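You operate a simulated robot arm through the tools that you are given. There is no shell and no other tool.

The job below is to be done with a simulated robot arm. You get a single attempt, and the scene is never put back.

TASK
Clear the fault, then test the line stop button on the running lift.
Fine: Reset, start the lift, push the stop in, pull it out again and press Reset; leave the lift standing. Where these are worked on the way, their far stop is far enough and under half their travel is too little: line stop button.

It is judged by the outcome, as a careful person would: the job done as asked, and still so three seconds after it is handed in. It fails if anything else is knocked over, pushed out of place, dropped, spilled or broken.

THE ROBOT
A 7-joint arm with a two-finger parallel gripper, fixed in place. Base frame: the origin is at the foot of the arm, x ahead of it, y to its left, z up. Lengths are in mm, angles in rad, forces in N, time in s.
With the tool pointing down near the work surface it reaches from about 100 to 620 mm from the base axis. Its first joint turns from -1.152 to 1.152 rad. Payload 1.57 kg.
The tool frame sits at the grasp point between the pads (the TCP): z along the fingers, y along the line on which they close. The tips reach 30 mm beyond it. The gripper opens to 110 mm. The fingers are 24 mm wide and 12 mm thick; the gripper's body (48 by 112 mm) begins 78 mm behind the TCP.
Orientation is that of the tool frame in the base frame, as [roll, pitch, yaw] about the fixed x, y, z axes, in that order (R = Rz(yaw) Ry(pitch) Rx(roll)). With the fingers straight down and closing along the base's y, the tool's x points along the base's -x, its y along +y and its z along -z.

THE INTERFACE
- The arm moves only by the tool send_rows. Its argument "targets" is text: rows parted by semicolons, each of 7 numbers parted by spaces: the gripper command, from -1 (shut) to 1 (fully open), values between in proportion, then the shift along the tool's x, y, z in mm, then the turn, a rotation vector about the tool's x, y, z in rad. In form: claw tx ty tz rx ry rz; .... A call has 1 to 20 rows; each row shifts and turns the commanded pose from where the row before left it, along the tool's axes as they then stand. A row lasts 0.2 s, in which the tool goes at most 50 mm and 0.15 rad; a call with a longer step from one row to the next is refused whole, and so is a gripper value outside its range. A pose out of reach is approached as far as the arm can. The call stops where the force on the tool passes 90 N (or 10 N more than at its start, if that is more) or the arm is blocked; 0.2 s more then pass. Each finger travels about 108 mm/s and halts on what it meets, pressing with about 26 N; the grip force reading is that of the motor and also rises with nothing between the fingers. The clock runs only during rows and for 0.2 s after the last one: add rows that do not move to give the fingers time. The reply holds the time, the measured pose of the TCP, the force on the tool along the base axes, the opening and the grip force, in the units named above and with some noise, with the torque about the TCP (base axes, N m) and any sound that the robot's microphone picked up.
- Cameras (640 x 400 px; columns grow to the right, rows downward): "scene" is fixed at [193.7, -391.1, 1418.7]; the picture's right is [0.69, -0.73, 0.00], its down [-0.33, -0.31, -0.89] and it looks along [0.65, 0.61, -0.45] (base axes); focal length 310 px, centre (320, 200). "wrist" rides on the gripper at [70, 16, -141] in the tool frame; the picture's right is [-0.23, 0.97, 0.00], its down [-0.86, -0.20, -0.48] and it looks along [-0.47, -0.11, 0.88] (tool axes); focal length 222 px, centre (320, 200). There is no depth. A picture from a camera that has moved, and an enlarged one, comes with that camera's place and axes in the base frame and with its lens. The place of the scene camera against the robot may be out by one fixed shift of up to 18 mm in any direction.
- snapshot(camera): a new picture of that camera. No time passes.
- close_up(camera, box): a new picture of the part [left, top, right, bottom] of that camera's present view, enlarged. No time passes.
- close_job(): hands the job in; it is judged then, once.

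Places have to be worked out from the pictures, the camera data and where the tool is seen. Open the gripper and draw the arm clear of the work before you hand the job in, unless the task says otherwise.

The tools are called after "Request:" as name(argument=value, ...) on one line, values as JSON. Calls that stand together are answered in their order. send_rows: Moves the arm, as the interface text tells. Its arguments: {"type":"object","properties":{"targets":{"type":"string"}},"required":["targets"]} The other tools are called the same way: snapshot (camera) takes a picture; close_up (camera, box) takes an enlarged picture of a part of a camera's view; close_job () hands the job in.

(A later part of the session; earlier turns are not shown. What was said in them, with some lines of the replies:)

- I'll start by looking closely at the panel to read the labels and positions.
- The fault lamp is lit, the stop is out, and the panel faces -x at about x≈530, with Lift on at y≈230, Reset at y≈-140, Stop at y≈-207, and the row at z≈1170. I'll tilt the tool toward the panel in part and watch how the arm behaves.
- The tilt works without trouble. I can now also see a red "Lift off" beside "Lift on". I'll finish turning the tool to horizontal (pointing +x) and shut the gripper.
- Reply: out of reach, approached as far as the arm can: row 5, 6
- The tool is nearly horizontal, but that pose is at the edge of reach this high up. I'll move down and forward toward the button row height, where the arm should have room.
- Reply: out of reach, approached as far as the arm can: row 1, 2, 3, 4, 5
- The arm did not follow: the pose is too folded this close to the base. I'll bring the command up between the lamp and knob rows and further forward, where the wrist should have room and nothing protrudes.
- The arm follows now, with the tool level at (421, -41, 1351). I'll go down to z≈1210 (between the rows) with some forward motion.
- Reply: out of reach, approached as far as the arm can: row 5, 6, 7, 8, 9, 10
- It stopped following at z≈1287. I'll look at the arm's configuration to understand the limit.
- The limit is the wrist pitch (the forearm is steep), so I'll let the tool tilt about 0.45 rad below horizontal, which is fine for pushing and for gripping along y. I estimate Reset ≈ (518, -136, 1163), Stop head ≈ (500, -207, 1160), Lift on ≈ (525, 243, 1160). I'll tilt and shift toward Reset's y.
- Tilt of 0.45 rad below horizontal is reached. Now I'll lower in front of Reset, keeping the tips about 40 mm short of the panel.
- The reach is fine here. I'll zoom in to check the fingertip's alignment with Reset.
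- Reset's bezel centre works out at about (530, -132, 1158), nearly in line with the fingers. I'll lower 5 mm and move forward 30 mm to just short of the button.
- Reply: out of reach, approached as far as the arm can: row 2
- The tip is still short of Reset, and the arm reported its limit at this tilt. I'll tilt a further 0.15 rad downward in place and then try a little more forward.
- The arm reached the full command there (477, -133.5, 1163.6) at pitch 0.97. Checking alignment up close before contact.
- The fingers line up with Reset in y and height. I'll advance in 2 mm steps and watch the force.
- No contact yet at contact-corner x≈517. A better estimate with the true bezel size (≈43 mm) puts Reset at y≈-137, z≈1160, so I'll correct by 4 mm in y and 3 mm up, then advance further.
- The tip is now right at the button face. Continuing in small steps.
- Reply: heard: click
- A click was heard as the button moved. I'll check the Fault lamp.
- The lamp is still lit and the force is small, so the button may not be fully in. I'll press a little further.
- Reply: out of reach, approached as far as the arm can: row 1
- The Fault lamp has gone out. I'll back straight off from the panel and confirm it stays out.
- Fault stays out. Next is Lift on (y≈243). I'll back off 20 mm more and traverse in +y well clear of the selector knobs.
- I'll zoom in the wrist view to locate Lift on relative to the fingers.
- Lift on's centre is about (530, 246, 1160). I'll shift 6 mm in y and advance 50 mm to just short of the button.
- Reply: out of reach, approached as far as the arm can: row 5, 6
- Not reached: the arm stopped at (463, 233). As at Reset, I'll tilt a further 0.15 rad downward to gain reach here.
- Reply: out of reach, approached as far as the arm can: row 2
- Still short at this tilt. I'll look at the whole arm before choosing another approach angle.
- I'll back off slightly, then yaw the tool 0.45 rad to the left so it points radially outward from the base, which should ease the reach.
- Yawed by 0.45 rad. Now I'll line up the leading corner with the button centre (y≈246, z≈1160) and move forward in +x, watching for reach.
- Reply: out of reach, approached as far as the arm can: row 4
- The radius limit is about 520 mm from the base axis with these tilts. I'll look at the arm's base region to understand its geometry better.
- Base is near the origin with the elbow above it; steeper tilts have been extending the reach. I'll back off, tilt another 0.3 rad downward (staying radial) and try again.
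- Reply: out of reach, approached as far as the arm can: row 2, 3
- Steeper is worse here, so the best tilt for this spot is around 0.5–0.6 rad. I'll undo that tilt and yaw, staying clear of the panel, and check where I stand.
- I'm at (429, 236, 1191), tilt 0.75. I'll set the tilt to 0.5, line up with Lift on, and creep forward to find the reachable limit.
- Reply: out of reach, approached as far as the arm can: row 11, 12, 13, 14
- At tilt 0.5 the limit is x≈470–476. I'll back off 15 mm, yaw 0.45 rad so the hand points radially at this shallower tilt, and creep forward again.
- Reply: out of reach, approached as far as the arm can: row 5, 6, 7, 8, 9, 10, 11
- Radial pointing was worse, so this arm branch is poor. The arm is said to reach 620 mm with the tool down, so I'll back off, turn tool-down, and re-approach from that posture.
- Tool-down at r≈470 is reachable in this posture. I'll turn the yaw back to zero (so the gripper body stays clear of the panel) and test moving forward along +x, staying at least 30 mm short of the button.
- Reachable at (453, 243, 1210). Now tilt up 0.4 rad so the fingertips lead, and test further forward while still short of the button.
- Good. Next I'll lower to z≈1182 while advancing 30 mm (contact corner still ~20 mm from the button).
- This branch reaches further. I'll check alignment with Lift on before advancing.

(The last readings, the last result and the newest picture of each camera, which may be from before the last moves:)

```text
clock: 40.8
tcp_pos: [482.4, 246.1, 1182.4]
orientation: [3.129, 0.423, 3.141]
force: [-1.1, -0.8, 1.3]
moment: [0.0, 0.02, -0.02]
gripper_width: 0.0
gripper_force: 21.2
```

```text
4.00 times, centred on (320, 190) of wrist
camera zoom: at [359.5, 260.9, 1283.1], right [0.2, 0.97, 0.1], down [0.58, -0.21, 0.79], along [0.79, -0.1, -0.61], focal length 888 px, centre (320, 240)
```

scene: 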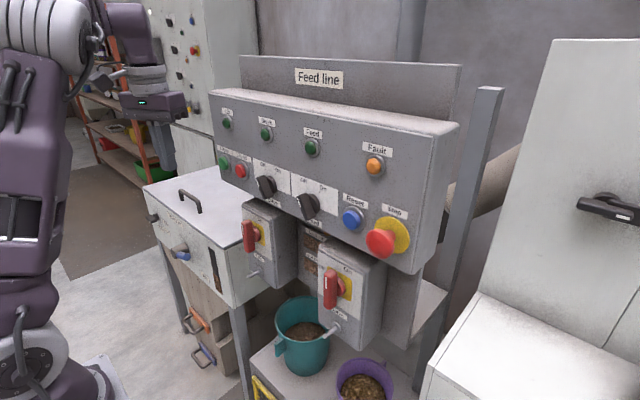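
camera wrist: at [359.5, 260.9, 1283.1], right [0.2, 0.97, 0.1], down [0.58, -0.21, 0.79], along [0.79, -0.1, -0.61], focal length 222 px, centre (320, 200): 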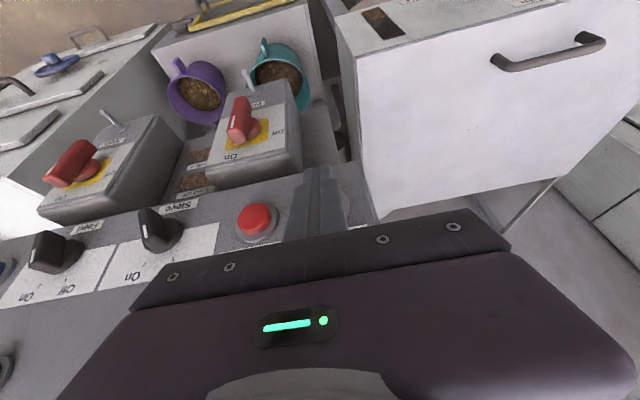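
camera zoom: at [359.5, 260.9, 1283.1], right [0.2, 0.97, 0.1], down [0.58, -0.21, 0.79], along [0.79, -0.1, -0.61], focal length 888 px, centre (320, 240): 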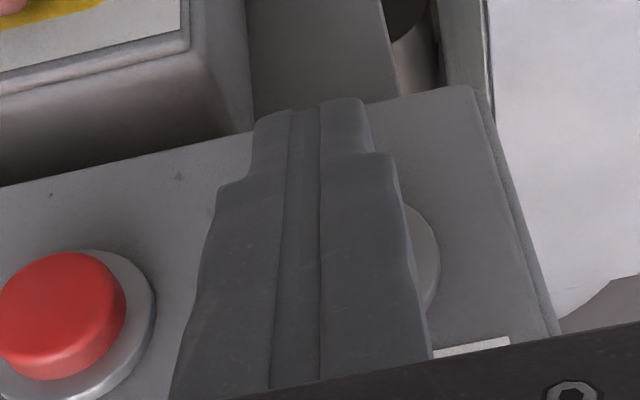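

The bezel's edge puts Lift on at y≈246, z≈1162, and my contact corner is at (506, 246, 1160). Advancing 12 mm toward it.

Request:
send_rows(targets="-1 -3.65 0 1.65 0 0 0; -1 -3.65 0 1.65 0 0 0; -1 -3.65 0 1.65 0 0 0; -1 0 0 0 0 0 0")

```text
clock: 41.8
tcp_pos: [494.3, 246.9, 1182.0]
orientation: [3.13, 0.422, 3.139]
force: [0.6, 0.0, -0.2]
moment: [0.01, 0.02, -0.03]
gripper_width: 0.0
gripper_force: 21.2
```

Request:
send_rows(targets="-1 -1.82 0 0.82 0 0 0; -1 -1.82 0 0.82 0 0 0; -1 -1.82 0 0.82 0 0 0")

Request:
close_up(camera="scene", box=[160, 100, 320, 200])

```text
clock: 42.6
tcp_pos: [501.0, 245.4, 1182.3]
orientation: [3.129, 0.423, 3.14]
force: [-2.6, -0.2, 1.0]
moment: [0.02, 0.0, -0.01]
gripper_width: 0.0
gripper_force: 21.1
heard: click
```

```text
4.00 times, centred on (240, 150) of scene
camera zoom: at [193.6, -391.1, 1418.7], right [0.69, -0.73, 0.0], down [-0.33, -0.31, -0.89], along [0.65, 0.61, -0.45], focal length 1242 px, centre (640, 400)
```

zoom: 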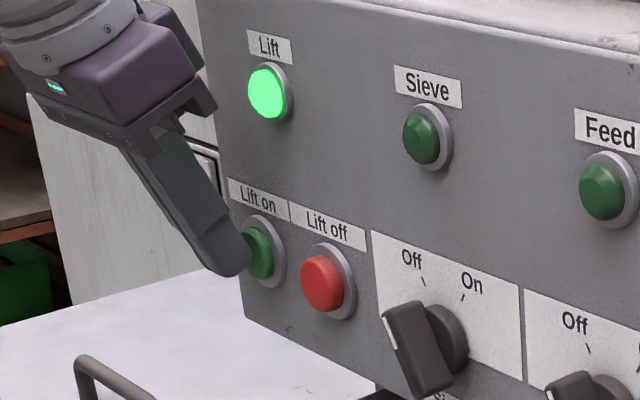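

The Lift lamp is lit: the lift is running. I'll back off and confirm it stays on.

Request:
send_rows(targets="-1 3.65 0 -1.65 0 0 0; -1 9.1 0 -4.1 0 0 0; -1 9.1 0 -4.1 0 0 0; -1 9.1 0 -4.1 0 0 0; -1 9.1 0 -4.1 0 0 0; -1 9.1 0 -4.1 0 0 0; -1 9.1 0 -4.1 0 0 0; -1 0 0 0 0 0 0")

Request:
snapshot(camera="scene")

Request:
snapshot(camera="wrist")

```text
clock: 44.4
tcp_pos: [436.0, 246.9, 1180.9]
orientation: [3.13, 0.422, 3.137]
force: [0.2, -0.4, 0.2]
moment: [0.0, 0.02, 0.0]
gripper_width: 0.0
gripper_force: 21.2
```

```text
taken
```

scene: 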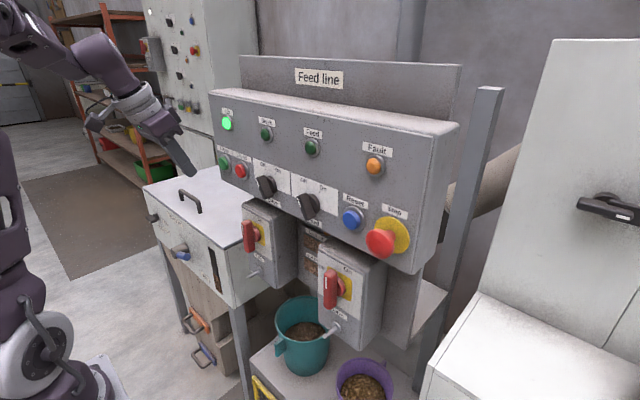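

```text
taken
camera wrist: at [312.5, 261.2, 1283.2], right [0.2, 0.97, 0.1], down [0.58, -0.21, 0.78], along [0.79, -0.1, -0.61], focal length 222 px, centre (320, 200)
```

wrist: 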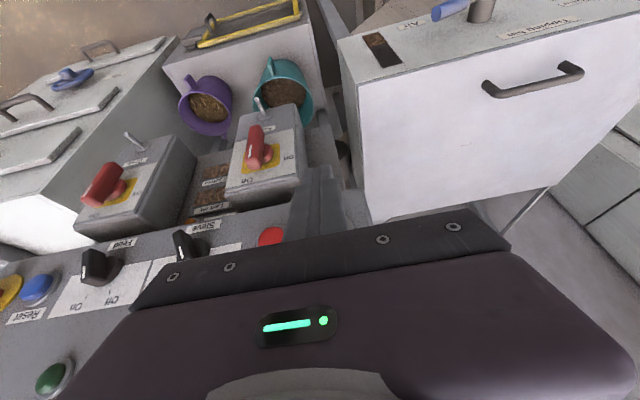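

The Lift lamp stays lit. Now I'll traverse in -y toward the Stop, keeping the tips at x≈459, clear of knobs and the Stop head.

Request:
send_rows(targets="-1 0 -25 0 0 0 0; -1 0 -25 0 0 0 0; -1 0 -25 0 0 0 0; -1 0 -25 0 0 0 0; -1 0 -25 0 0 0 0; -1 0 -25 0 0 0 0; -1 0 -25 0 0 0 0; -1 0 -25 0 0 0 0; -1 0 -25 0 0 0 0")

```text
clock: 46.4
tcp_pos: [436.9, 22.6, 1179.0]
orientation: [3.127, 0.424, 3.14]
force: [-0.9, -0.3, -0.6]
moment: [0.0, 0.04, -0.01]
gripper_width: 0.3
gripper_force: 21.3
```

Request:
send_rows(targets="-1 0 -25 0 0 0 0; -1 0 -25 0 0 0 0; -1 0 -25 0 0 0 0; -1 0 -25 0 0 0 0; -1 0 -25 0 0 0 0; -1 0 -25 0 0 0 0; -1 0 -25 0 0 0 0; -1 0 -25 0 0 0 0; -1 0 -25 0 0 0 0; -1 0 0 0 0 0 0")

Request:
snapshot(camera="wrist")

Request:
snapshot(camera="scene")

```text
clock: 48.6
tcp_pos: [437.8, -203.9, 1177.4]
orientation: [3.128, 0.422, 3.14]
force: [0.3, 0.0, 0.1]
moment: [0.0, 0.02, 0.04]
gripper_width: 0.0
gripper_force: 21.0
```

```text
taken
camera wrist: at [314.5, -188.9, 1278.0], right [0.2, 0.97, 0.1], down [0.58, -0.21, 0.79], along [0.79, -0.1, -0.61], focal length 222 px, centre (320, 200)
```

wrist: 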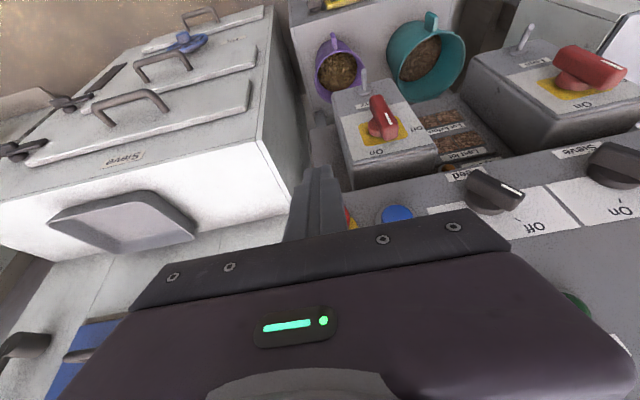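

```text
taken
```

scene: 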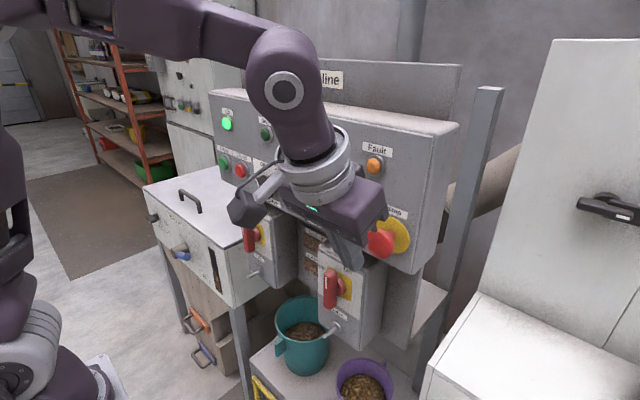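

I'm in front of the Stop. Zooming in to line up the fingertip with the red head.

Request:
close_up(camera="scene", box=[320, 190, 440, 265])

Request:
close_up(camera="wrist", box=[240, 140, 400, 240])

```text
5.33 times, centred on (380, 228) of scene
camera zoom: at [193.7, -391.1, 1418.7], right [0.69, -0.73, 0.0], down [-0.33, -0.31, -0.89], along [0.65, 0.61, -0.45], focal length 1656 px, centre (0, 53)
```

zoom: 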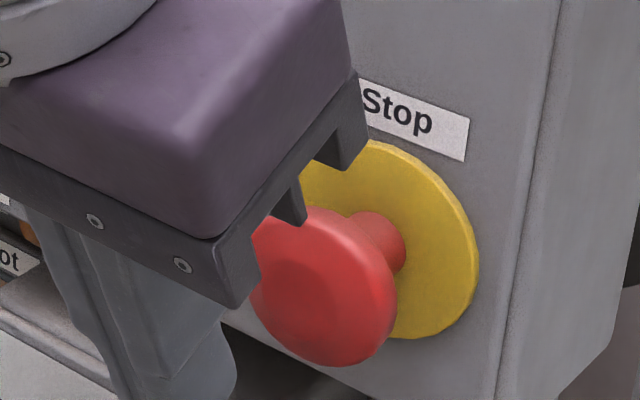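

```text
4.00 times, centred on (320, 190) of wrist
camera zoom: at [314.5, -188.9, 1278.0], right [0.2, 0.97, 0.1], down [0.58, -0.21, 0.79], along [0.79, -0.1, -0.61], focal length 888 px, centre (320, 240)
```

zoom: 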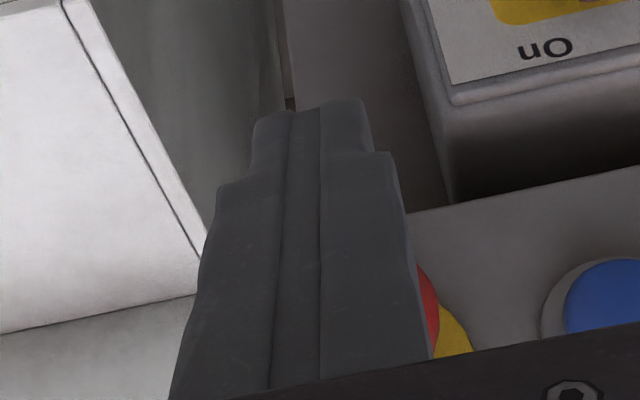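

The head's right edge gives Stop centre y≈-208, z≈1160, with front face at x≈489. I'll correct y and z, and advance 24 mm to just short of it.

Request:
send_rows(targets="-1 -2.06 -4.1 -4.56 0 0 0; -1 -7.3 0 3.3 0 0 0; -1 -7.3 0 3.3 0 0 0; -1 -7.3 0 3.3 0 0 0; -1 0 0 0 0 0 0")

Request:
close_up(camera="scene", box=[320, 190, 440, 265])

```text
clock: 49.8
tcp_pos: [463.1, -207.0, 1181.4]
orientation: [3.128, 0.422, 3.138]
force: [0.0, 0.3, 0.6]
moment: [-0.02, 0.0, -0.01]
gripper_width: 0.0
gripper_force: 21.3
```

```text
5.33 times, centred on (380, 228) of scene
camera zoom: at [193.7, -391.1, 1418.7], right [0.69, -0.73, 0.0], down [-0.33, -0.31, -0.89], along [0.65, 0.61, -0.45], focal length 1656 px, centre (0, 53)
```

zoom: 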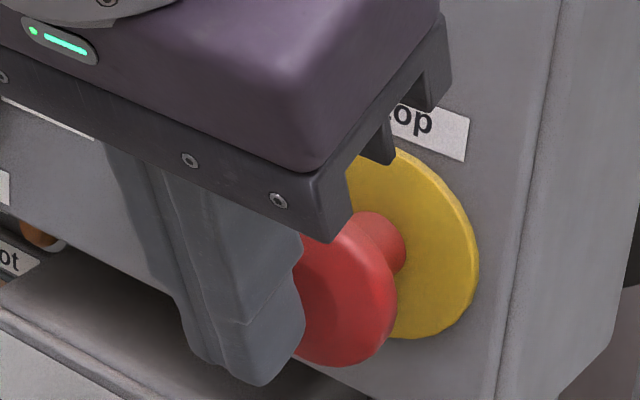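

The tip is right at the head. Pushing in 2 mm steps, watching force and sound.

Request:
send_rows(targets="-1 -1.82 0 0.82 0 0 0; -1 -1.82 0 0.82 0 0 0; -1 -1.82 0 0.82 0 0 0")

```text
clock: 50.6
tcp_pos: [468.5, -208.6, 1181.9]
orientation: [3.128, 0.423, 3.139]
force: [-0.2, 0.3, 0.1]
moment: [0.0, 0.03, 0.0]
gripper_width: 0.1
gripper_force: 21.2
```

Request:
send_rows(targets="-1 -1.82 0 0.82 0 0 0; -1 -1.82 0 0.82 0 0 0; -1 -1.82 0 0.82 0 0 0")

```text
clock: 51.4
tcp_pos: [473.8, -207.7, 1182.3]
orientation: [3.13, 0.422, 3.138]
force: [-1.1, -1.0, 0.1]
moment: [-0.03, 0.03, 0.01]
gripper_width: 0.0
gripper_force: 21.1
```

Force is still near zero. I'll look again.

Request:
close_up(camera="scene", box=[320, 190, 440, 265])

Request:
close_up(camera="wrist", box=[240, 140, 400, 240])

```text
5.33 times, centred on (380, 228) of scene
camera zoom: at [193.6, -391.1, 1418.7], right [0.69, -0.73, 0.0], down [-0.33, -0.31, -0.89], along [0.65, 0.61, -0.45], focal length 1656 px, centre (0, 53)
```

zoom: 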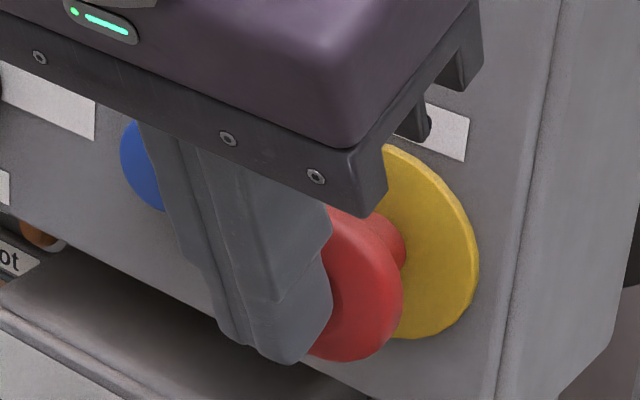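

```text
4.00 times, centred on (320, 190) of wrist
camera zoom: at [350.2, -193.0, 1282.6], right [0.2, 0.97, 0.1], down [0.58, -0.21, 0.78], along [0.79, -0.1, -0.61], focal length 888 px, centre (320, 240)
```

zoom: 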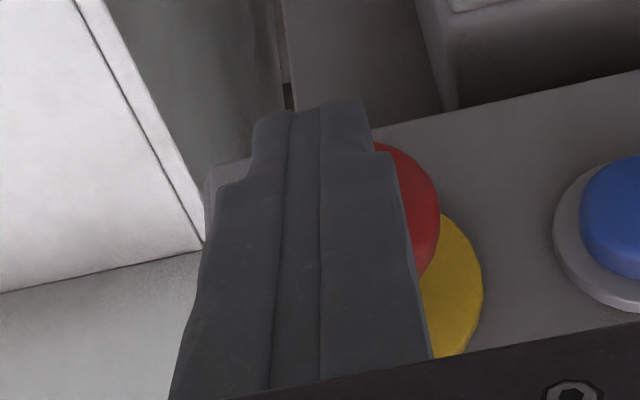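

The head has started to move in. Continuing the push.

Request:
send_rows(targets="-1 -1.82 0 0.82 0 0 0; -1 -1.82 0 0.82 0 0 0; -1 -1.82 0 0.82 0 0 0")

```text
clock: 52.2
tcp_pos: [479.1, -207.7, 1181.4]
orientation: [3.13, 0.423, 3.14]
force: [-7.8, 1.8, 1.9]
moment: [-0.06, 0.15, 0.06]
gripper_width: 0.1
gripper_force: 21.4
```

Request:
send_rows(targets="-1 -1.82 0 0.82 0 0 0; -1 -1.82 0 0.82 0 0 0")

Request:
snapshot(camera="scene")

Request:
close_up(camera="scene", box=[320, 190, 440, 265])

```text
clock: 52.8
tcp_pos: [478.4, -208.4, 1181.1]
orientation: [3.126, 0.416, 3.138]
force: [-41.8, 6.0, 8.6]
moment: [-0.15, 0.72, 0.18]
gripper_width: 0.0
gripper_force: 21.6
```

```text
taken
```

scene: 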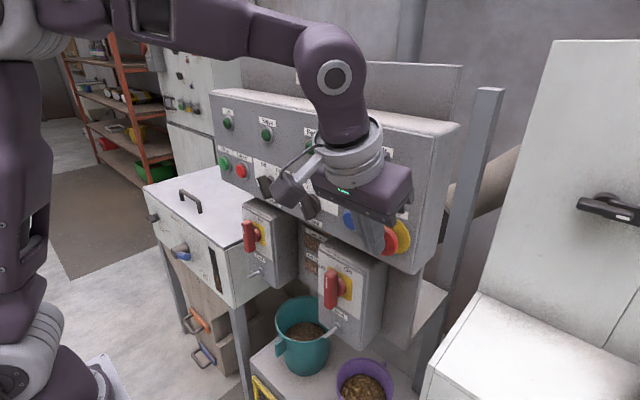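

```text
5.33 times, centred on (380, 228) of scene
camera zoom: at [192.1, -390.8, 1419.0], right [0.69, -0.73, 0.0], down [-0.33, -0.31, -0.89], along [0.65, 0.61, -0.45], focal length 1656 px, centre (0, 53)
```

zoom: 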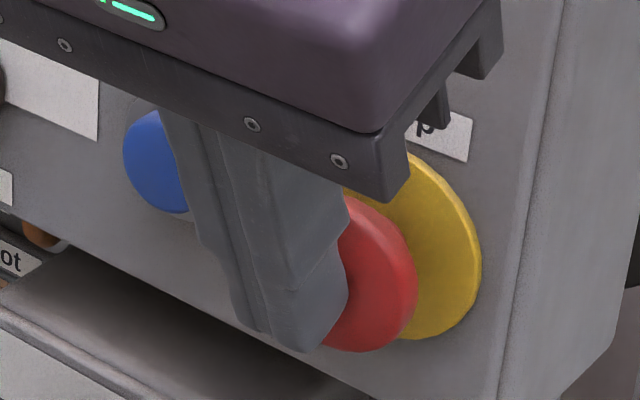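

The Lift lamp went out, and the 42 N force indicates the stop is at its far end. I'll back off and check that it stays in.

Request:
send_rows(targets="-1 3.65 0 -1.65 0 0 0; -1 9.1 0 -4.1 0 0 0; -1 9.1 0 -4.1 0 0 0; -1 9.1 0 -4.1 0 0 0; -1 9.1 0 -4.1 0 0 0; -1 9.1 0 -4.1 0 0 0; -1 9.1 0 -4.1 0 0 0; -1 0 0 0 0 0 0")

Request:
snapshot(camera="scene")

Request:
close_up(camera="scene", box=[320, 190, 440, 265])

Request:
snapshot(camera="wrist")

```text
clock: 54.6
tcp_pos: [420.4, -208.7, 1180.5]
orientation: [3.131, 0.421, 3.14]
force: [0.1, -1.1, -0.4]
moment: [-0.02, 0.01, -0.01]
gripper_width: 0.0
gripper_force: 21.3
```

```text
taken
```

scene: 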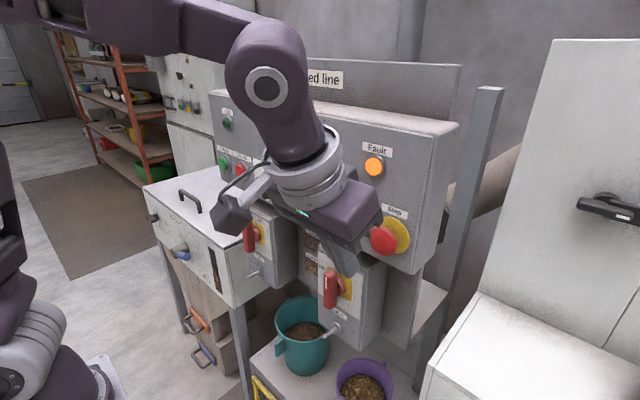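

```text
5.33 times, centred on (380, 228) of scene
camera zoom: at [193.7, -391.1, 1418.7], right [0.69, -0.73, 0.0], down [-0.33, -0.31, -0.89], along [0.65, 0.61, -0.45], focal length 1656 px, centre (0, 53)
```

zoom: 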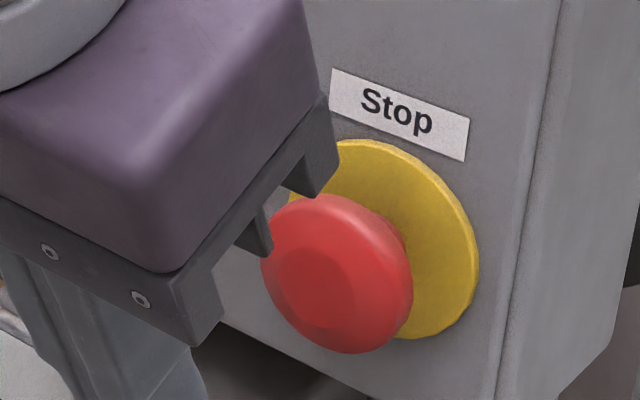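

```text
taken
camera wrist: at [296.3, -193.6, 1282.1], right [0.2, 0.97, 0.1], down [0.58, -0.21, 0.78], along [0.79, -0.1, -0.61], focal length 222 px, centre (320, 200)
```

wrist: 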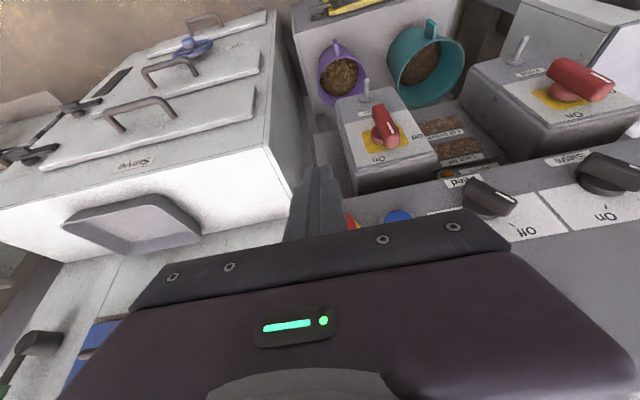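

The stop is latched in and Fault is lit, as expected. To pull it out, I'll open the fingers to about 60 mm, straddle the head (rim now at x≈508) and check clearance partway.

Request:
send_rows(targets="0.09 0 0 0 0 0 0; 0.09 0 0 0 0 0 0; 0.09 -13.7 0 6.2 0 0 0; 0.09 -13.7 0 6.2 0 0 0; 0.09 -13.7 0 6.2 0 0 0; 0.09 -9.1 0 4.1 0 0 0; 0.09 0 0 0 0 0 0")

Request:
close_up(camera="wrist", box=[200, 100, 440, 250])

Request:
close_up(camera="scene", box=[320, 190, 440, 265])

```text
clock: 56.2
tcp_pos: [475.9, -207.4, 1181.1]
orientation: [3.13, 0.422, 3.139]
force: [-0.2, 0.7, 0.3]
moment: [-0.03, -0.03, -0.01]
gripper_width: 60.0
gripper_force: 0.0
```

```text
2.67 times, centred on (320, 175) of wrist
camera zoom: at [351.9, -192.7, 1282.1], right [0.2, 0.97, 0.1], down [0.58, -0.21, 0.78], along [0.79, -0.1, -0.61], focal length 592 px, centre (320, 267)
```

zoom: 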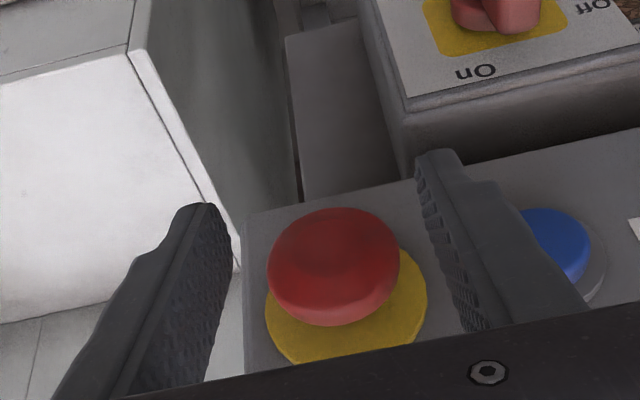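

```text
5.33 times, centred on (380, 228) of scene
camera zoom: at [193.7, -391.1, 1418.7], right [0.69, -0.73, 0.0], down [-0.33, -0.31, -0.89], along [0.65, 0.61, -0.45], focal length 1656 px, centre (0, 53)
```

zoom: 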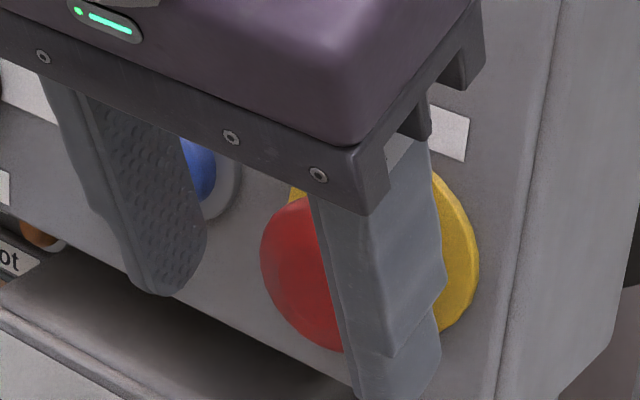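

The head sits centred between the open fingers. I'll advance 24 mm so the pads lie beside the rim, tips staying short of the yellow plate.

Request:
send_rows(targets="0.09 -5.16 0 3.15 0 0 0; 0.09 -5.16 0 3.15 0 0 0; 0.09 -5.16 0 3.15 0 0 0; 0.09 -5.16 0 3.15 0 0 0; 0.09 0 0 0 0 0 0")

Request:
close_up(camera="wrist", box=[200, 100, 440, 250])

Request:
close_up(camera="scene", box=[320, 190, 440, 265])

```text
clock: 57.4
tcp_pos: [498.9, -207.2, 1179.0]
orientation: [3.131, 0.422, 3.141]
force: [0.9, -0.5, -1.0]
moment: [-0.02, 0.0, 0.01]
gripper_width: 60.0
gripper_force: 0.0
```

```text
2.67 times, centred on (320, 175) of wrist
camera zoom: at [375.6, -192.4, 1279.8], right [0.2, 0.97, 0.1], down [0.58, -0.21, 0.78], along [0.79, -0.1, -0.61], focal length 592 px, centre (320, 267)
```

zoom: 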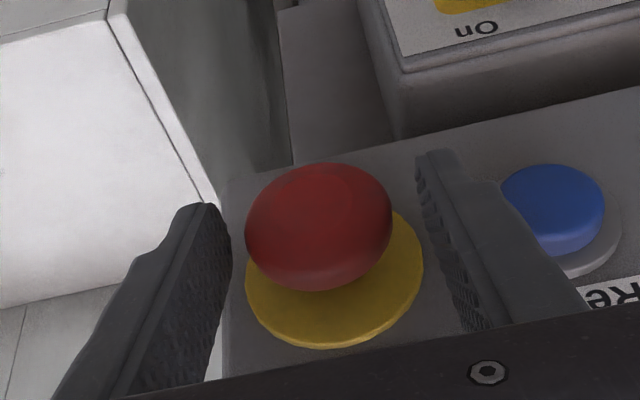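

```text
5.33 times, centred on (380, 228) of scene
camera zoom: at [193.7, -391.1, 1418.7], right [0.69, -0.73, 0.0], down [-0.33, -0.31, -0.89], along [0.65, 0.61, -0.45], focal length 1656 px, centre (0, 53)
```

zoom: 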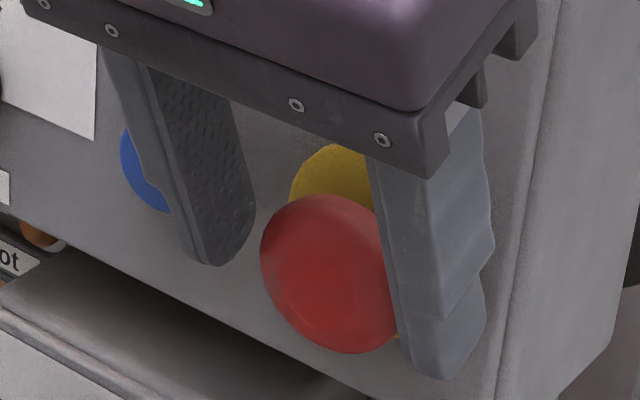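

Alignment looks right. Closing the gripper on the head.

Request:
send_rows(targets="-1 0 0 0 0 0 0; -1 0 0 0 0 0 0; -1 0 0 0 0 0 0")

Request:
close_up(camera="wrist", box=[200, 100, 440, 250])

```text
clock: 58.2
tcp_pos: [498.5, -206.6, 1178.6]
orientation: [3.13, 0.421, 3.14]
force: [0.6, -10.1, -2.8]
moment: [-0.23, 0.0, -0.22]
gripper_width: 44.0
gripper_force: 45.0
```

```text
2.67 times, centred on (320, 175) of wrist
camera zoom: at [375.3, -193.2, 1279.8], right [0.21, 0.97, 0.1], down [0.58, -0.21, 0.79], along [0.79, -0.1, -0.61], focal length 592 px, centre (320, 267)
```

zoom: 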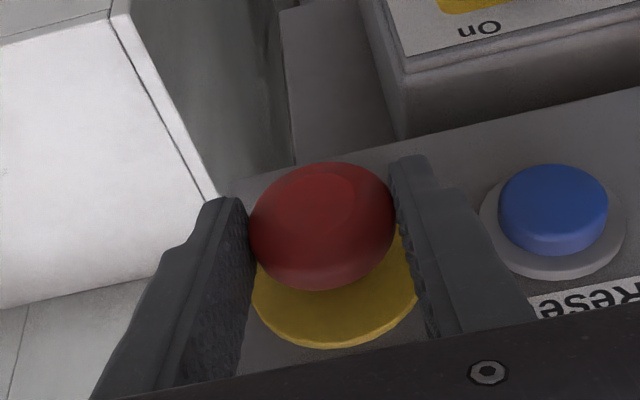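

Gripped at 44 mm width. I'll nudge 1 mm in -y to relieve the side load and pull straight out in 2 mm steps.

Request:
send_rows(targets="-1 0 -1 0 0 0 0; -1 1.82 0 -0.82 0 0 0; -1 1.82 0 -0.82 0 0 0; -1 1.82 0 -0.82 0 0 0")

```text
clock: 59.2
tcp_pos: [492.7, -208.2, 1179.3]
orientation: [3.127, 0.424, 3.139]
force: [1.7, -5.2, -4.5]
moment: [-0.04, -0.38, -0.13]
gripper_width: 44.1
gripper_force: 44.7
```

Request:
send_rows(targets="-1 1.82 0 -0.82 0 0 0; -1 1.82 0 -0.82 0 0 0")

Request:
close_up(camera="wrist", box=[200, 100, 440, 250])

Request:
close_up(camera="scene", box=[320, 190, 440, 265])

```text
clock: 59.8
tcp_pos: [490.5, -207.3, 1179.6]
orientation: [3.128, 0.424, 3.138]
force: [14.2, -6.5, -3.0]
moment: [-0.1, 0.4, -0.15]
gripper_width: 44.2
gripper_force: 45.1
```

```text
2.67 times, centred on (320, 175) of wrist
camera zoom: at [366.8, -193.6, 1279.6], right [0.2, 0.97, 0.1], down [0.58, -0.21, 0.79], along [0.79, -0.1, -0.61], focal length 592 px, centre (320, 267)
```

zoom: 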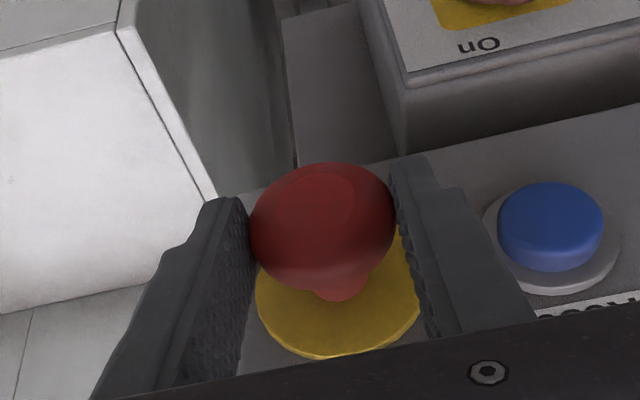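

```text
5.33 times, centred on (380, 228) of scene
camera zoom: at [194.2, -391.3, 1418.5], right [0.69, -0.73, 0.0], down [-0.33, -0.31, -0.89], along [0.65, 0.61, -0.45], focal length 1656 px, centre (0, 53)
```

zoom: 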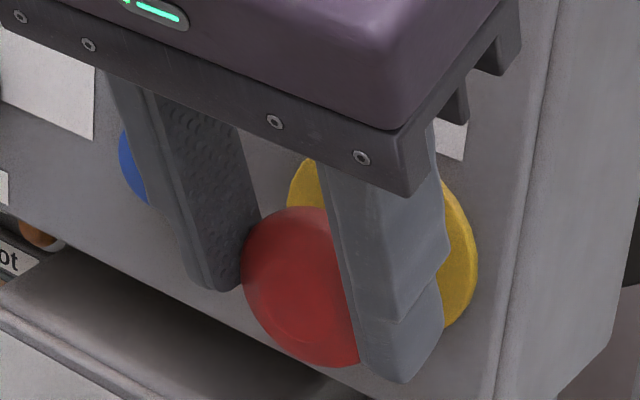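

The head came out with the grip and the stem shows; the force is rising (14 N), indicating the outer stop. One more small pull to be sure.

Request:
send_rows(targets="-1 1.37 0 -0.62 0 0 0; -1 0 0 0 0 0 0")

```text
clock: 60.4
tcp_pos: [490.7, -208.2, 1178.7]
orientation: [3.13, 0.424, 3.142]
force: [32.4, -6.2, -6.9]
moment: [-0.11, -0.82, -0.02]
gripper_width: 44.2
gripper_force: 44.9
```

It's at the outer stop (32 N, no more travel). I'll relax part of the tension, then open the fingers to 60 mm.

Request:
send_rows(targets="-1 -1.82 0 0.82 0 0 0; 0.09 0 0 0 0 0 0; 0.09 0 0 0 0 0 0; 0.09 0 0 0 0 0 0")

Request:
close_up(camera="wrist", box=[200, 100, 440, 250])

```text
clock: 61.4
tcp_pos: [489.0, -208.8, 1179.6]
orientation: [3.128, 0.421, 3.14]
force: [-0.3, 0.5, -0.1]
moment: [-0.04, 0.04, 0.02]
gripper_width: 60.0
gripper_force: 0.0
```

```text
2.67 times, centred on (320, 175) of wrist
camera zoom: at [366.0, -193.8, 1279.9], right [0.2, 0.97, 0.1], down [0.58, -0.21, 0.78], along [0.79, -0.1, -0.61], focal length 592 px, centre (320, 267)
```

zoom: 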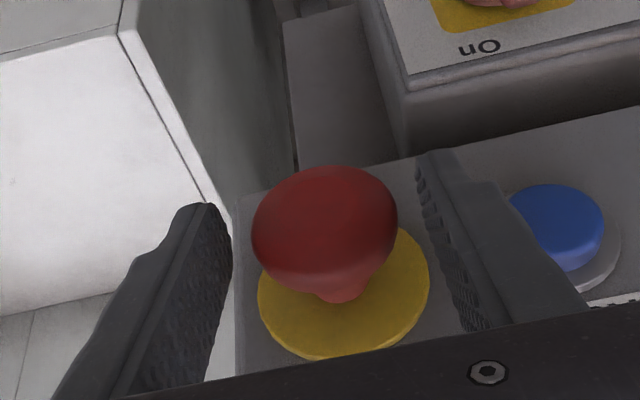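

Stop is out and free. I'll retract straight back clear of the head, then check the panel.

Request:
send_rows(targets="0.09 9.1 0 -4.1 0 0 0; 0.09 9.1 0 -4.1 0 0 0; 0.09 9.1 0 -4.1 0 0 0; 0.09 9.1 0 -4.1 0 0 0; 0.09 9.1 0 -4.1 0 0 0; 0.09 9.1 0 -4.1 0 0 0; 0.09 9.1 0 -4.1 0 0 0; -1 0 0 0 0 0 0; -1 0 0 0 0 0 0; -1 0 0 0 0 0 0")

Request:
snapshot(camera="scene")

Request:
close_up(camera="scene", box=[320, 190, 440, 265])

```text
clock: 63.6
tcp_pos: [420.9, -207.3, 1178.9]
orientation: [3.131, 0.422, 3.14]
force: [0.8, 0.1, 0.4]
moment: [-0.01, 0.01, 0.03]
gripper_width: 0.2
gripper_force: 21.0
```

```text
taken
```

scene: 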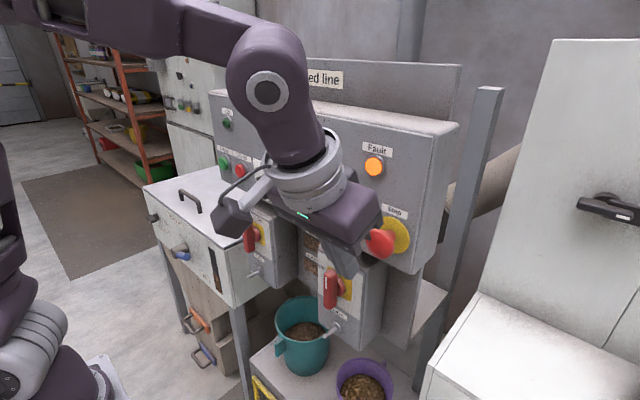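

```text
5.33 times, centred on (380, 228) of scene
camera zoom: at [193.7, -391.1, 1418.7], right [0.69, -0.73, 0.0], down [-0.33, -0.31, -0.89], along [0.65, 0.61, -0.45], focal length 1656 px, centre (0, 53)
```

zoom: 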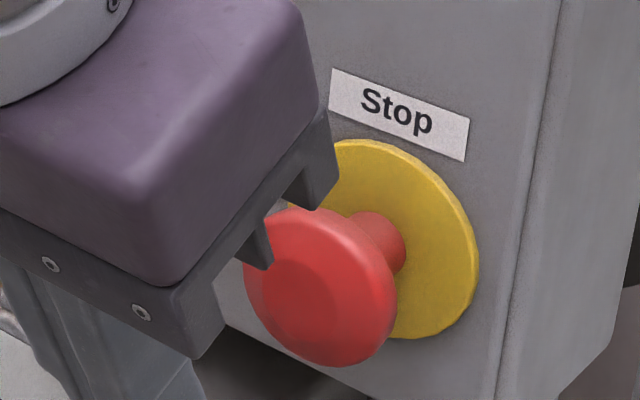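

The Stop is fully out, as at the start, with Fault still lit. Now to Reset: shift +70 mm in y and 3.5 mm up, then approach.

Request:
send_rows(targets="-1 0 23.4 0 0 0 0; -1 0 23.4 0 0 0 0; -1 -1.44 23.3 -3.2 0 0 0; -1 -9.1 0 4.1 0 0 0; -1 -9.1 0 4.1 0 0 0; -1 -9.1 0 4.1 0 0 0; -1 -9.1 0 4.1 0 0 0; -1 -9.1 0 4.1 0 0 0; -1 0 0 0 0 0 0")

Request:
close_up(camera="wrist", box=[200, 100, 440, 250])

Request:
close_up(camera="scene", box=[300, 180, 420, 255])

```text
clock: 65.6
tcp_pos: [470.0, -138.6, 1182.7]
orientation: [3.128, 0.422, 3.14]
force: [-0.2, 0.3, -1.3]
moment: [0.02, 0.0, 0.04]
gripper_width: 0.0
gripper_force: 21.3
```

```text
2.67 times, centred on (320, 175) of wrist
camera zoom: at [345.6, -123.8, 1283.5], right [0.2, 0.97, 0.1], down [0.58, -0.21, 0.78], along [0.79, -0.1, -0.61], focal length 592 px, centre (320, 267)
```

zoom: 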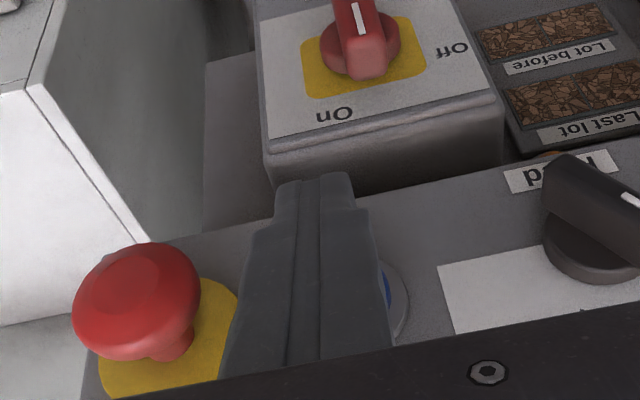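

```text
5.33 times, centred on (360, 218) of scene
camera zoom: at [193.7, -391.1, 1418.7], right [0.69, -0.73, 0.0], down [-0.33, -0.31, -0.89], along [0.65, 0.61, -0.45], focal length 1656 px, centre (107, 107)
```

zoom: 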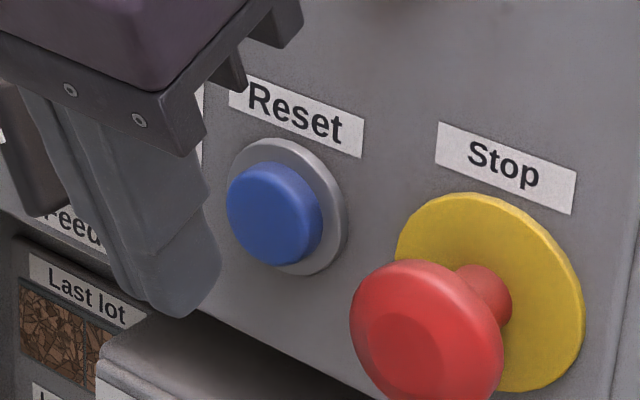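

Aligned within 2 mm (Reset centre y≈-136.6). Advancing 24 mm with a 1.5 mm y correction, to just short of the button.

Request:
send_rows(targets="-1 -7.3 1.5 3.3 0 0 0; -1 -7.3 0 3.3 0 0 0; -1 -7.3 0 3.3 0 0 0; -1 0 0 0 0 0 0")

```text
clock: 66.6
tcp_pos: [493.5, -137.9, 1182.5]
orientation: [3.129, 0.423, 3.138]
force: [-0.9, 0.3, -1.6]
moment: [0.0, -0.01, 0.02]
gripper_width: 0.0
gripper_force: 21.0
```

Request:
send_rows(targets="-1 -1.82 0 0.82 0 0 0; -1 -1.82 0 0.82 0 0 0; -1 -1.82 0 0.82 0 0 0")

Request:
close_up(camera="scene", box=[300, 140, 460, 240])

```text
clock: 67.4
tcp_pos: [497.8, -137.0, 1182.5]
orientation: [3.129, 0.422, 3.14]
force: [-1.4, -0.2, -1.1]
moment: [-0.01, 0.08, 0.01]
gripper_width: 0.1
gripper_force: 21.7
```

```text
4.00 times, centred on (380, 190) of scene
camera zoom: at [193.6, -391.1, 1418.7], right [0.69, -0.73, 0.0], down [-0.33, -0.31, -0.89], along [0.65, 0.61, -0.45], focal length 1242 px, centre (80, 240)
```

zoom: 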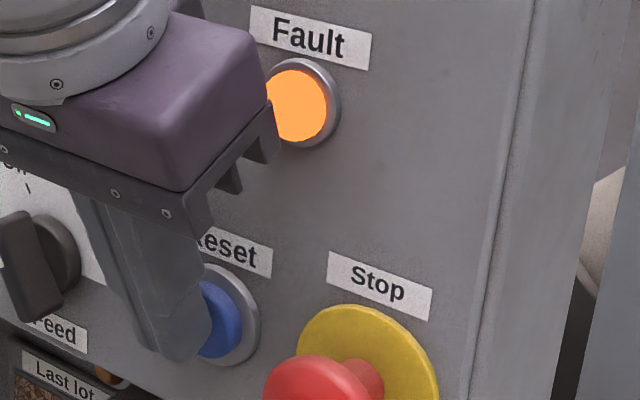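

Contact is just starting, no click yet. Two more 2 mm steps.

Request:
send_rows(targets="-1 -1.82 0 0.82 0 0 0; -1 -1.82 0 0.82 0 0 0; -1 0 0 0 0 0 0")

Request:
close_up(camera="scene", box=[300, 140, 460, 240])

```text
clock: 68.2
tcp_pos: [503.6, -137.3, 1183.3]
orientation: [3.129, 0.423, 3.139]
force: [-4.5, -0.3, -1.0]
moment: [-0.03, 0.18, -0.01]
gripper_width: 0.0
gripper_force: 20.9
heard: click
```

```text
4.00 times, centred on (380, 190) of scene
camera zoom: at [193.5, -391.1, 1418.7], right [0.69, -0.73, 0.0], down [-0.33, -0.31, -0.89], along [0.65, 0.61, -0.45], focal length 1242 px, centre (80, 240)
```

zoom: 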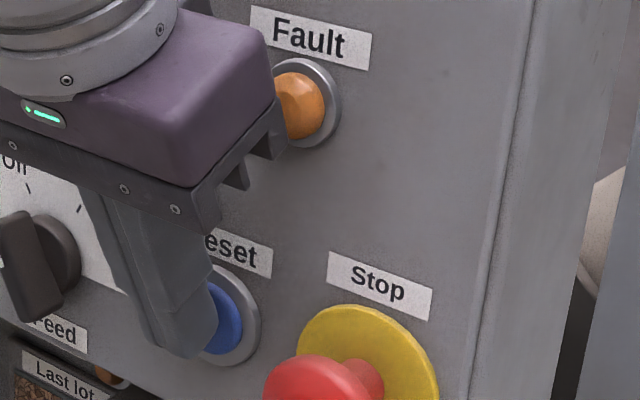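

The click was heard and Fault is out. I'll back straight off well clear and verify the whole panel.

Request:
send_rows(targets="-1 3.65 0 -1.65 0 0 0; -1 9.1 0 -4.1 0 0 0; -1 9.1 0 -4.1 0 0 0; -1 9.1 0 -4.1 0 0 0; -1 9.1 0 -4.1 0 0 0; -1 9.1 0 -4.1 0 0 0; -1 9.1 0 -4.1 0 0 0; -1 9.1 0 -4.1 0 0 0; -1 9.1 0 -4.1 0 0 0; -1 9.1 0 -4.1 0 0 0; -1 9.1 0 -4.1 0 0 0; -1 0 0 0 0 0 0")

Request:
snapshot(camera="scene")

```text
clock: 70.8
tcp_pos: [399.1, -137.4, 1183.7]
orientation: [3.128, 0.422, 3.139]
force: [0.0, 0.9, -0.6]
moment: [-0.02, -0.02, -0.02]
gripper_width: 0.0
gripper_force: 21.2
```

```text
taken
```

scene: 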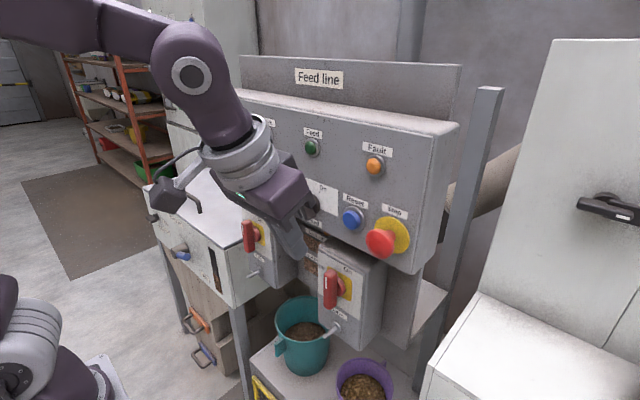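

Fault stays out. I'll open the gripper and draw the arm up and back so the Lift lamp can be seen too.

Request:
send_rows(targets="-1 -8.2 0 -18.2 0 0 0; -1 -8.2 0 -18.2 0 0 0; 0.5 -8.2 0 -18.2 0 0 0; 1 -8.2 0 -18.2 0 0 0; 1 9.1 0 -4.1 0 0 0; 1 9.1 0 -4.1 0 0 0; 1 9.1 0 -4.1 0 0 0; 1 0 -20 0 0 0 0; 1 0 -20 0 0 0 0; 1 0 -20 0 0 0 0; 1 0 0 0 0 0 0; 1 0 0 0 0 0 0")

Request:
snapshot(camera="scene")

Request:
snapshot(camera="wrist")

```text
clock: 73.4
tcp_pos: [369.2, -197.5, 1262.5]
orientation: [3.13, 0.424, 3.14]
force: [-0.3, 0.0, -0.2]
moment: [0.01, 0.01, 0.02]
gripper_width: 109.9
gripper_force: 0.1
```

```text
taken
```

scene: 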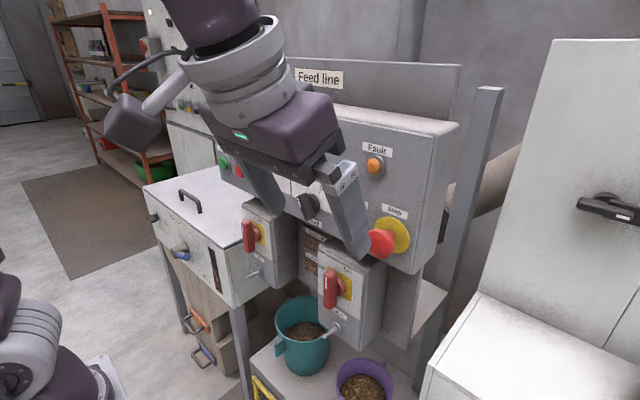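

```text
taken
camera wrist: at [245.9, -183.4, 1364.0], right [0.2, 0.97, 0.1], down [0.58, -0.21, 0.79], along [0.79, -0.1, -0.61], focal length 222 px, centre (320, 200)
```

wrist: 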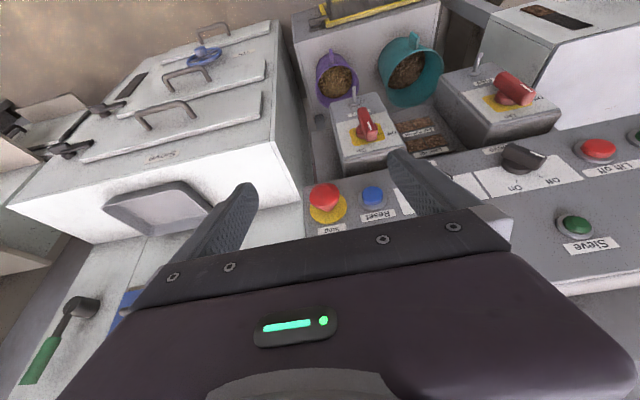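

Fault is out and the Stop is out; the Lift lamp is hidden by the arm. I'll move +150 mm in y at this clear distance to see it.

Request:
send_rows(targets="1 0 25 0 0 0 0; 1 0 25 0 0 0 0; 1 0 25 0 0 0 0; 1 0 25 0 0 0 0; 1 0 25 0 0 0 0; 1 0 25 0 0 0 0; 1 0 25 0 0 0 0; 1 0 25 0 0 0 0; 1 0 0 0 0 0 0")

Request:
snapshot(camera="scene")

Request:
snapshot(camera="wrist")

```text
clock: 75.4
tcp_pos: [367.9, 0.9, 1265.0]
orientation: [3.129, 0.422, 3.139]
force: [0.9, -0.4, 0.7]
moment: [-0.03, -0.03, 0.0]
gripper_width: 110.1
gripper_force: 0.0
```

```text
taken
```

scene: 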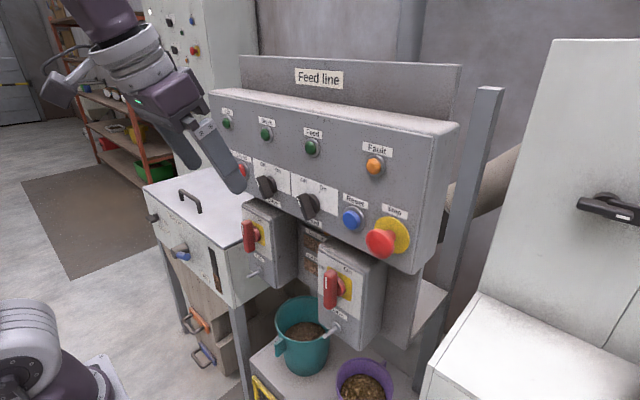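

```text
taken
camera wrist: at [245.1, 16.9, 1365.7], right [0.2, 0.97, 0.1], down [0.58, -0.21, 0.79], along [0.79, -0.1, -0.61], focal length 222 px, centre (320, 200)
```

wrist: 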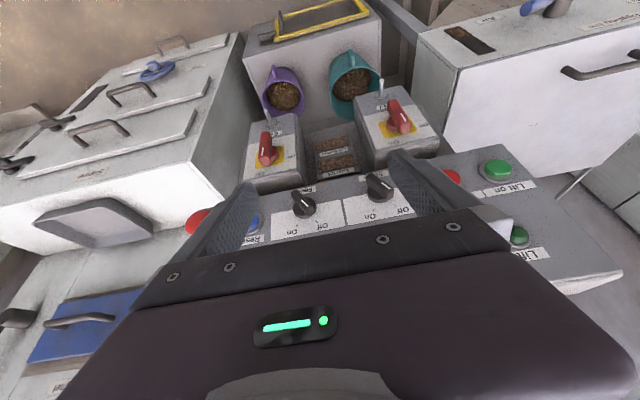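

I'll zoom on the whole panel to confirm that all lamps are out and that nothing else has changed.

Request:
close_up(camera="scene", box=[200, 80, 360, 180])

Request:
close_up(camera="scene", box=[240, 150, 440, 275])

```text
4.00 times, centred on (280, 130) of scene
camera zoom: at [193.7, -391.1, 1418.7], right [0.69, -0.73, 0.0], down [-0.33, -0.31, -0.89], along [0.65, 0.61, -0.45], focal length 1242 px, centre (480, 480)
```

zoom: 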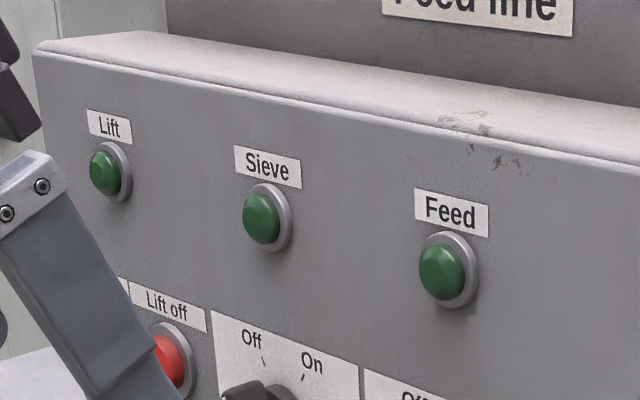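

```text
3.20 times, centred on (340, 212) of scene
camera zoom: at [193.7, -391.1, 1418.7], right [0.69, -0.73, 0.0], down [-0.33, -0.31, -0.89], along [0.65, 0.61, -0.45], focal length 994 px, centre (256, 160)
```

zoom: 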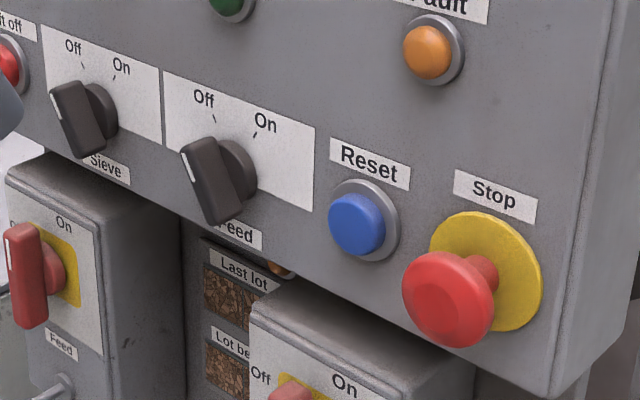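

The Lift, Sieve, Feed and Fault lamps are all out, the Stop is fully out and the selectors are unchanged. The gripper is open and the arm is clear, so I'm handing the job in.

Request:
close_job()

```text
The job is handed in.
```

The fault is cleared and the line stop button has been tested on the running lift. The lift is left standing and the job is handed in.

1. **First Reset:** the button clicked and the Fault lamp went out.
2. **Lift on:** the button clicked and the Lift lamp lit. It stayed lit after I backed away.
3. **Stop in:** I pushed it to its far stop, where the force reached about 42 N with no more travel. The Lift lamp went out, the Fault lamp came on, and the button stayed in.
4. **Stop out:** I gripped the head and pulled it to its outer stop, at about 32 N. It sits where it did at the start.
5. **Second Reset:** the button clicked and the Fault lamp went out.

In the last pictures the Lift, Sieve, Feed and Fault lamps were all out and the Sieve and Feed selectors had not moved. I saw nothing knocked or moved. The gripper is open and the arm is clear of the panel.
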